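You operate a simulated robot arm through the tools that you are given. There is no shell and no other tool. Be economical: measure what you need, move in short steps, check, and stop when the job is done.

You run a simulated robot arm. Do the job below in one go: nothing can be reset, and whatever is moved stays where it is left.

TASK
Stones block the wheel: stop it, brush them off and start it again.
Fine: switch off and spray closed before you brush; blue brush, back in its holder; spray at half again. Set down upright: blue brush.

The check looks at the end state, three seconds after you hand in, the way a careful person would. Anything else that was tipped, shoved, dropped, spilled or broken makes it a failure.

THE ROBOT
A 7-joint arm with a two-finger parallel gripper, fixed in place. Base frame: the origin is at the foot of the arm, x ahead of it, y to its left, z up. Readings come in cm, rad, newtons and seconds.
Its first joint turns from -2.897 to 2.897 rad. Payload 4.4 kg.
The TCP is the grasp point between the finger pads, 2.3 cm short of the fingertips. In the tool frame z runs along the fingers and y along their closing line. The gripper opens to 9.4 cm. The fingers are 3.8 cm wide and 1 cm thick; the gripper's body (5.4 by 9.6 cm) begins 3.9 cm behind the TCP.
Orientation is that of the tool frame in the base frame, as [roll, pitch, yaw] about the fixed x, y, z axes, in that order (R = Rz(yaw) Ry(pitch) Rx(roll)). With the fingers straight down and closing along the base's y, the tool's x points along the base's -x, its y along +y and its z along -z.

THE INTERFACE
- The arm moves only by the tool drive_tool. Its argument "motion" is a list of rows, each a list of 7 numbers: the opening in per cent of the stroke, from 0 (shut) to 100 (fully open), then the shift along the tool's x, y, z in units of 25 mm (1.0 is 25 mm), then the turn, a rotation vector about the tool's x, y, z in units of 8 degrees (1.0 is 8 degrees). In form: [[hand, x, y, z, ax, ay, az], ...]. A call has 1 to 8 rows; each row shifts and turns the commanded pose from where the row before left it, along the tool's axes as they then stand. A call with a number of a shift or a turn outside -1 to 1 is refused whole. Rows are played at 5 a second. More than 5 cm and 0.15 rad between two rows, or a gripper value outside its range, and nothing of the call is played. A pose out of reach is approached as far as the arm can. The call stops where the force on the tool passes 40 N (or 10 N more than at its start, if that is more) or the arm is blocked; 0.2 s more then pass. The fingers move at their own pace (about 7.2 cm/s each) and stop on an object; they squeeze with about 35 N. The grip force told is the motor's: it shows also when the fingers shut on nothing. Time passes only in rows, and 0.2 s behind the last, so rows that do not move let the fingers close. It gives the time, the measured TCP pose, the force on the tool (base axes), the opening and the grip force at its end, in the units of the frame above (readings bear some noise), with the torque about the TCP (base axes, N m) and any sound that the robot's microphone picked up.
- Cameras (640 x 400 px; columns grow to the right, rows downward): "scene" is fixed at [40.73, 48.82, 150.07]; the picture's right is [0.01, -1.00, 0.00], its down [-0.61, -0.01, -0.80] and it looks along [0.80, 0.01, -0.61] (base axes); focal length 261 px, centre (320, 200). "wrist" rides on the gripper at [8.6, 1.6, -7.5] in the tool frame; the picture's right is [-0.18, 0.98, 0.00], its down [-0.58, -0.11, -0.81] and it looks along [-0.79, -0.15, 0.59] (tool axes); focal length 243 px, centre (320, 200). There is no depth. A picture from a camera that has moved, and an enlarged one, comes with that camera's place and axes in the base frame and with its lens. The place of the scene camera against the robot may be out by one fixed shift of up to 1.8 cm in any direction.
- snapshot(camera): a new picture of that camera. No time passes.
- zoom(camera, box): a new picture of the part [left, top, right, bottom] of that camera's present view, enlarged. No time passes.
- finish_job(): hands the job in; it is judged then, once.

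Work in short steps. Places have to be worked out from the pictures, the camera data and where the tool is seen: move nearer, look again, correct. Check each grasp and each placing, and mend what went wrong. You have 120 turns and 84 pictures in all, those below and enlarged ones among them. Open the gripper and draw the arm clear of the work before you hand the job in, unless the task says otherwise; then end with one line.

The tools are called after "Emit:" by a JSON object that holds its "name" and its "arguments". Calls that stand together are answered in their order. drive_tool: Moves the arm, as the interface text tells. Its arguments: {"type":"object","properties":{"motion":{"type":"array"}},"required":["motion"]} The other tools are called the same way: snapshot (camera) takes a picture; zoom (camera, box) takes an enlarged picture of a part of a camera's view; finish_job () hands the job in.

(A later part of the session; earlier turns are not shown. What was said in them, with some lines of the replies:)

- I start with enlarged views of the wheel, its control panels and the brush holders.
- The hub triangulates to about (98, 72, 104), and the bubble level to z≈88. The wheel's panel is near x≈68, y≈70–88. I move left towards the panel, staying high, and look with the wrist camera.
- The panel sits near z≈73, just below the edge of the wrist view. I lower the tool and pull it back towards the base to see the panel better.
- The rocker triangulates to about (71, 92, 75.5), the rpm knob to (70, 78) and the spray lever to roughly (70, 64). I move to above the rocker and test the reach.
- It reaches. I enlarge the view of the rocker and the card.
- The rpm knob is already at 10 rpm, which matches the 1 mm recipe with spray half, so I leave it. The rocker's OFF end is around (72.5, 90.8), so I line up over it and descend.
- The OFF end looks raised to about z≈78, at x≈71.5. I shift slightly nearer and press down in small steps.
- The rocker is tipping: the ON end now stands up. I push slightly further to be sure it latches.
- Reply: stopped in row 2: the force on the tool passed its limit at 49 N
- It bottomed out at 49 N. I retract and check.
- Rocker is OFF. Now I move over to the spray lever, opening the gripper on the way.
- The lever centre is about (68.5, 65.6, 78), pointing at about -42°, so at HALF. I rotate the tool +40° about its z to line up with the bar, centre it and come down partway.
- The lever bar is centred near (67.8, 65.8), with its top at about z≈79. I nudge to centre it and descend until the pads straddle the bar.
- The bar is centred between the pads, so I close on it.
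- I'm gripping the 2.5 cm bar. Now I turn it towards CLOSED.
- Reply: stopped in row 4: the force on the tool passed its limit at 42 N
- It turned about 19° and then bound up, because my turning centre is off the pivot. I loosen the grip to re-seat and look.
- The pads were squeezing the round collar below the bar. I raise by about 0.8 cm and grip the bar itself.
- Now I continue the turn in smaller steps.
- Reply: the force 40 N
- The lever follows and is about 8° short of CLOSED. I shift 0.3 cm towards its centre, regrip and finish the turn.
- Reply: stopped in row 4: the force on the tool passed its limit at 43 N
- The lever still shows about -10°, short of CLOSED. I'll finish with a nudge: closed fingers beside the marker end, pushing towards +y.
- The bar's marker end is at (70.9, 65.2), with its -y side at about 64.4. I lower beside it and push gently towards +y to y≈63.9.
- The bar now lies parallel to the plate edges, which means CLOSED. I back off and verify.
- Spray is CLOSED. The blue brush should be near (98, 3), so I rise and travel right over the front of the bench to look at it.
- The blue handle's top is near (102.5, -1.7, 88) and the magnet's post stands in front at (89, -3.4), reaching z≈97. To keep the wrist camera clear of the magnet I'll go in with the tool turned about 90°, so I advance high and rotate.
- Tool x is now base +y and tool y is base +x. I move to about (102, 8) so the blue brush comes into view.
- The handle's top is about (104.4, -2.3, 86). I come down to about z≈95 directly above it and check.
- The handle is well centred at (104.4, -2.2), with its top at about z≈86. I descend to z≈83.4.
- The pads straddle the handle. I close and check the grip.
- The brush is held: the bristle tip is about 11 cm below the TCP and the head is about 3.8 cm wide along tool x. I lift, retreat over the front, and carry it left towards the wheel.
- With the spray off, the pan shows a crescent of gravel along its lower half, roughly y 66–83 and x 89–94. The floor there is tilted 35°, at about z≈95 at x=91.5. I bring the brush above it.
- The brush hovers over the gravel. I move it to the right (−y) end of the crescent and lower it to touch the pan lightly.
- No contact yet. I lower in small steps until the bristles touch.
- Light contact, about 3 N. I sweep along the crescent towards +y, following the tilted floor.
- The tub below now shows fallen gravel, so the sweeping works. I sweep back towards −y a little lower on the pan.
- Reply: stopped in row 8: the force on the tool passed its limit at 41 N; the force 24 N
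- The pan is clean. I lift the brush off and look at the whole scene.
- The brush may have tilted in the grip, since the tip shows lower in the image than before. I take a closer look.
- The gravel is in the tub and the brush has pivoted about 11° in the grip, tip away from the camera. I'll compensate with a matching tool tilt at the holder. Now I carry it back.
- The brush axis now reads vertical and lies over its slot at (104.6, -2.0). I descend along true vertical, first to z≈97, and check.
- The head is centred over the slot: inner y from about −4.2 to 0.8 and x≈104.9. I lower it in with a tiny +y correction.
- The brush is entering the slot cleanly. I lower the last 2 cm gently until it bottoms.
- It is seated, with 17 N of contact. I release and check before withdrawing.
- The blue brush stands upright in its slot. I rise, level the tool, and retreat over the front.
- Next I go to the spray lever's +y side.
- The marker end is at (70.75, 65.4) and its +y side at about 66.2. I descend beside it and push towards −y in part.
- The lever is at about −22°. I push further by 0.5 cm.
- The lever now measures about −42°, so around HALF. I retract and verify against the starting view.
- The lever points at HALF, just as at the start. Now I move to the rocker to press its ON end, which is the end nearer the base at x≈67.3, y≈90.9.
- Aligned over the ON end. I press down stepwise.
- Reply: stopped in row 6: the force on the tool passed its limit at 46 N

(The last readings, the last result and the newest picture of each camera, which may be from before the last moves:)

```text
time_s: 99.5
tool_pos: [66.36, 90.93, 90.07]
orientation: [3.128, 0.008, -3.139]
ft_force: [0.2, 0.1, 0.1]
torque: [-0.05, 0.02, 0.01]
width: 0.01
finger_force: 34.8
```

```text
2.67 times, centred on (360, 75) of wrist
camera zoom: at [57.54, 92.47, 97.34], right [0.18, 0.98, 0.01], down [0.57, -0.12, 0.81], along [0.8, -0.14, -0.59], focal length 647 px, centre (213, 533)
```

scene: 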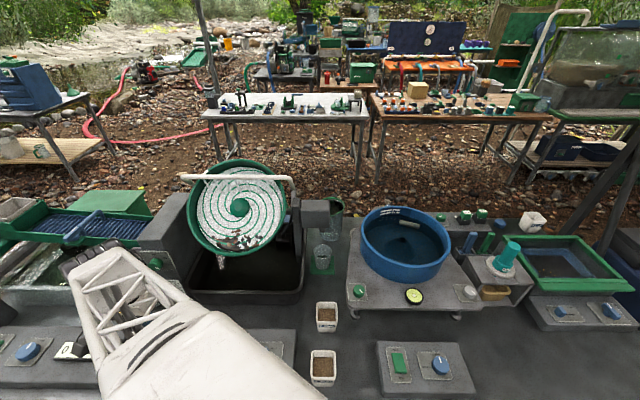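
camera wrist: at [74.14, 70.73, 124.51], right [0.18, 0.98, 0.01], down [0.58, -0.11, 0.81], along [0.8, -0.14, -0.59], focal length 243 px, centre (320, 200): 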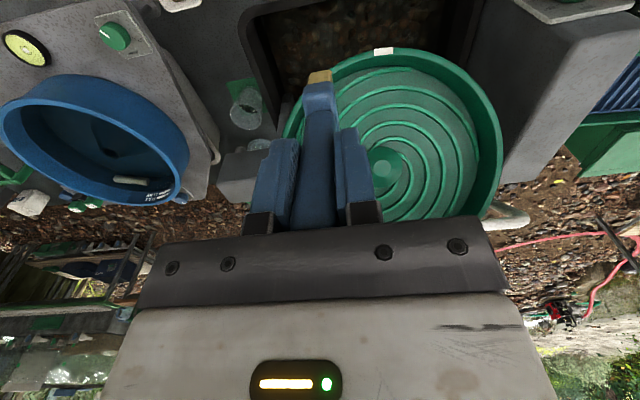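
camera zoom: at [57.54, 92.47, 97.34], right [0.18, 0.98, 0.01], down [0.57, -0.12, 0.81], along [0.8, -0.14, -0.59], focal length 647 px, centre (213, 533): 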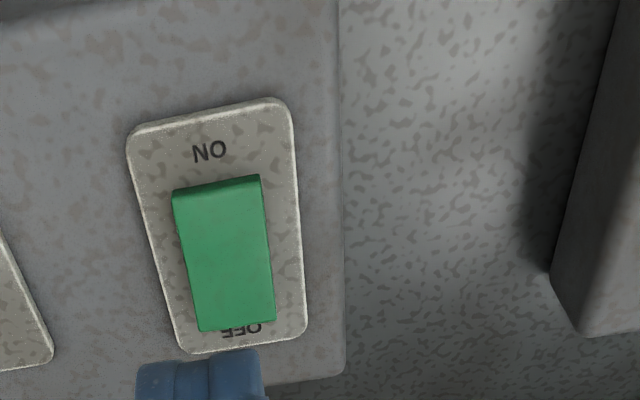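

The rocker is back ON (near end down, OFF end raised). I raise and draw the arm clear to the right so the scene camera can see the wheel.

Emit:
{"name": "drive_tool", "arguments": {"motion": [[30, 0.5, -1, -1, 0, 0, 0], [30, 0.5, -1, -1, 0, 0, 0], [30, 0.5, -1, -1, 0, 0, 0], [30, 0.5, -1, -1, 0, 0, 0], [30, 0, -1, -1, 0, 0, 0], [30, 0, -1, -1, 0, 0, 0], [30, 0, -1, -1, 0, 0, 0], [30, 0, -1, -1, 0, 0, 0]]}}

Emit:
{"name": "drive_tool", "arguments": {"motion": [[60, 0, -1, -1, 0, 0, 0], [60, 0, -1, -1, 0, 0, 0], [60, 0, -1, -1, 0, 0, 0], [60, 0, -1, -1, 0, 0, 0], [60, 0, -1, -1, 0, 0, 0], [60, 0, -1, -1, 0, 0, 0], [60, 0, -1, 0, 0, 0, 0], [60, 0, -1, 0, 0, 0, 0]]}}

Emit:
{"name": "drive_tool", "arguments": {"motion": [[60, 0, -1, 0, 0, 0, 0], [60, 0, -1, 0, 0, 0, 0], [60, 0, -1, 0, 0, 0, 0], [60, 0, -1, 0, 0, 0, 0], [60, 0, -1, 0, 0, 0, 0], [60, 0, -1, 0, 0, 0, 0], [60, 0, -1, 0, 0, 0, 0], [60, 0, -1, 0, 0, 0, 0]]}}

Emit:
{"name": "snapshot", "arguments": {"camera": "scene"}}

Emit:
{"name": "zoom", "arguments": {"camera": "scene", "box": [130, 150, 330, 400]}}

```text
time_s: 101.3
tool_pos: [61.41, 70.94, 109.85]
orientation: [3.129, 0.01, -3.139]
ft_force: [1.3, 0.5, -0.2]
torque: [-0.01, 0.02, 0.0]
width: 2.82
finger_force: 0.1
```

```text
time_s: 103.1
tool_pos: [61.12, 50.84, 124.65]
orientation: [3.128, 0.008, -3.137]
ft_force: [-0.1, -0.5, 0.9]
torque: [-0.03, 0.02, 0.01]
width: 5.67
finger_force: 0.0
```

```text
time_s: 104.9
tool_pos: [61.11, 30.66, 124.47]
orientation: [3.13, 0.007, -3.139]
ft_force: [0.3, 0.0, 0.1]
torque: [0.04, -0.05, 0.01]
width: 5.64
finger_force: 0.1
```

```text
16 pictures are left
```

scene: 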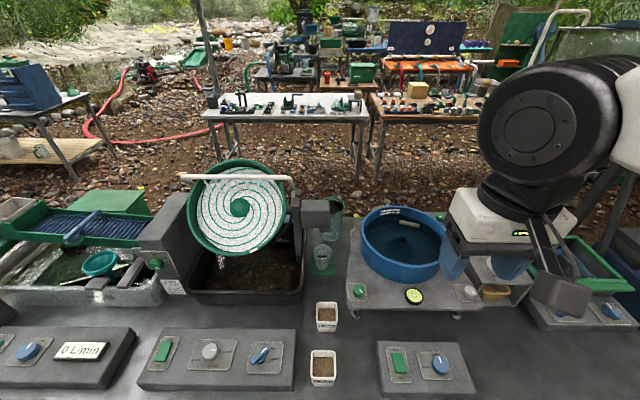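

```text
1.60 times, centred on (230, 275) of scene
camera zoom: at [40.73, 48.82, 150.07], right [0.01, -1.0, 0.0], down [-0.61, -0.01, -0.8], along [0.8, 0.01, -0.61], focal length 417 px, centre (464, 80)
```

zoom: 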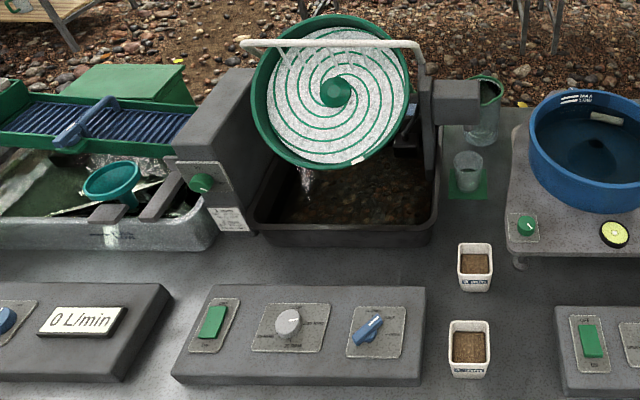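

The spray is running and the pan is clean. I compare the panel with the start view and confirm that the wheel is turning and the brush is standing.

Emit:
{"name": "zoom", "arguments": {"camera": "scene", "box": [130, 310, 300, 400]}}

Emit:
{"name": "drive_tool", "arguments": {"motion": [[60, 0.5, 0, -0.5, 0, 0, 0], [60, 0.5, 0, -0.5, 0, 0, 0], [60, 0.5, 0, -0.5, 0, 0, 0], [60, 0.5, 0, -0.5, 0, 0, 0]]}}

Emit:
{"name": "zoom", "arguments": {"camera": "scene", "box": [170, 150, 350, 300]}}

Emit:
{"name": "snapshot", "arguments": {"camera": "wrist"}}

```text
3.76 times, centred on (215, 355) of scene
camera zoom: at [40.73, 48.82, 150.07], right [0.01, -1.0, 0.0], down [-0.61, -0.01, -0.8], along [0.8, 0.01, -0.61], focal length 982 px, centre (715, -384)
```

zoom: 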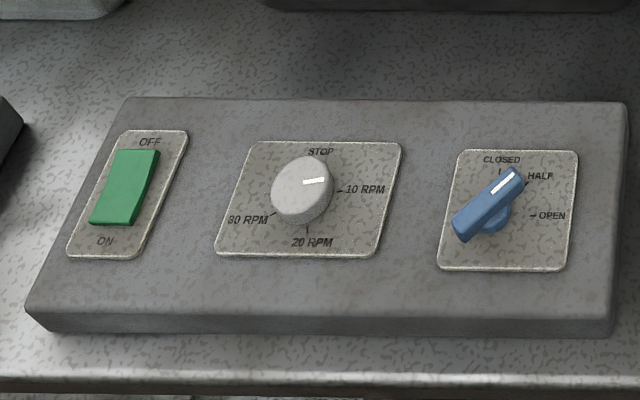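

```text
time_s: 105.9
tool_pos: [56.1, 30.65, 129.4]
orientation: [3.13, 0.009, -3.137]
ft_force: [0.3, -0.4, -0.4]
torque: [0.0, 0.03, 0.03]
width: 5.62
finger_force: 0.0
```

```text
2.67 times, centred on (260, 225) of scene
camera zoom: at [40.73, 48.82, 150.07], right [0.01, -1.0, 0.0], down [-0.61, -0.01, -0.8], along [0.8, 0.01, -0.61], focal length 695 px, centre (480, 133)
```

zoom: 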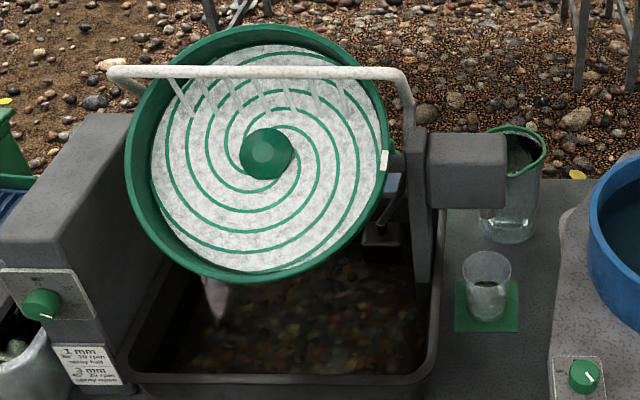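

```text
12 pictures are left
camera wrist: at [47.42, 32.17, 136.71], right [0.18, 0.98, 0.01], down [0.57, -0.12, 0.81], along [0.8, -0.14, -0.59], focal length 243 px, centre (320, 200)
```

wrist: 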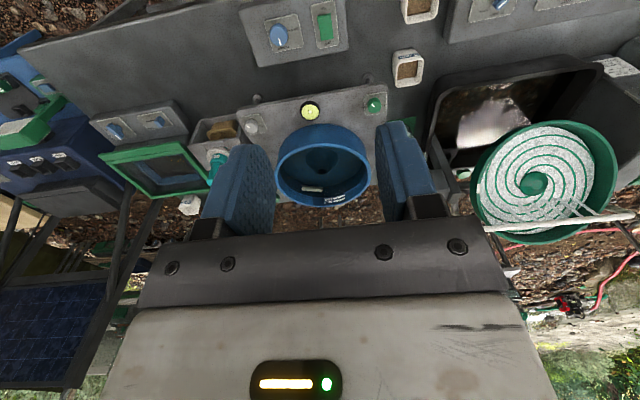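

The wheel is turning (the rim label has moved on), the panel matches the start view with spray at HALF, and the arm is clear with the gripper open. I hand in.

Emit:
{"name": "finish_job", "arguments": {}}

```text
The job is handed in.
```

I switched the wheel off, closed the spray and brushed the stones into the tub with the blue brush; the brush is now upright in its holder, the spray is at half and the wheel is turning.
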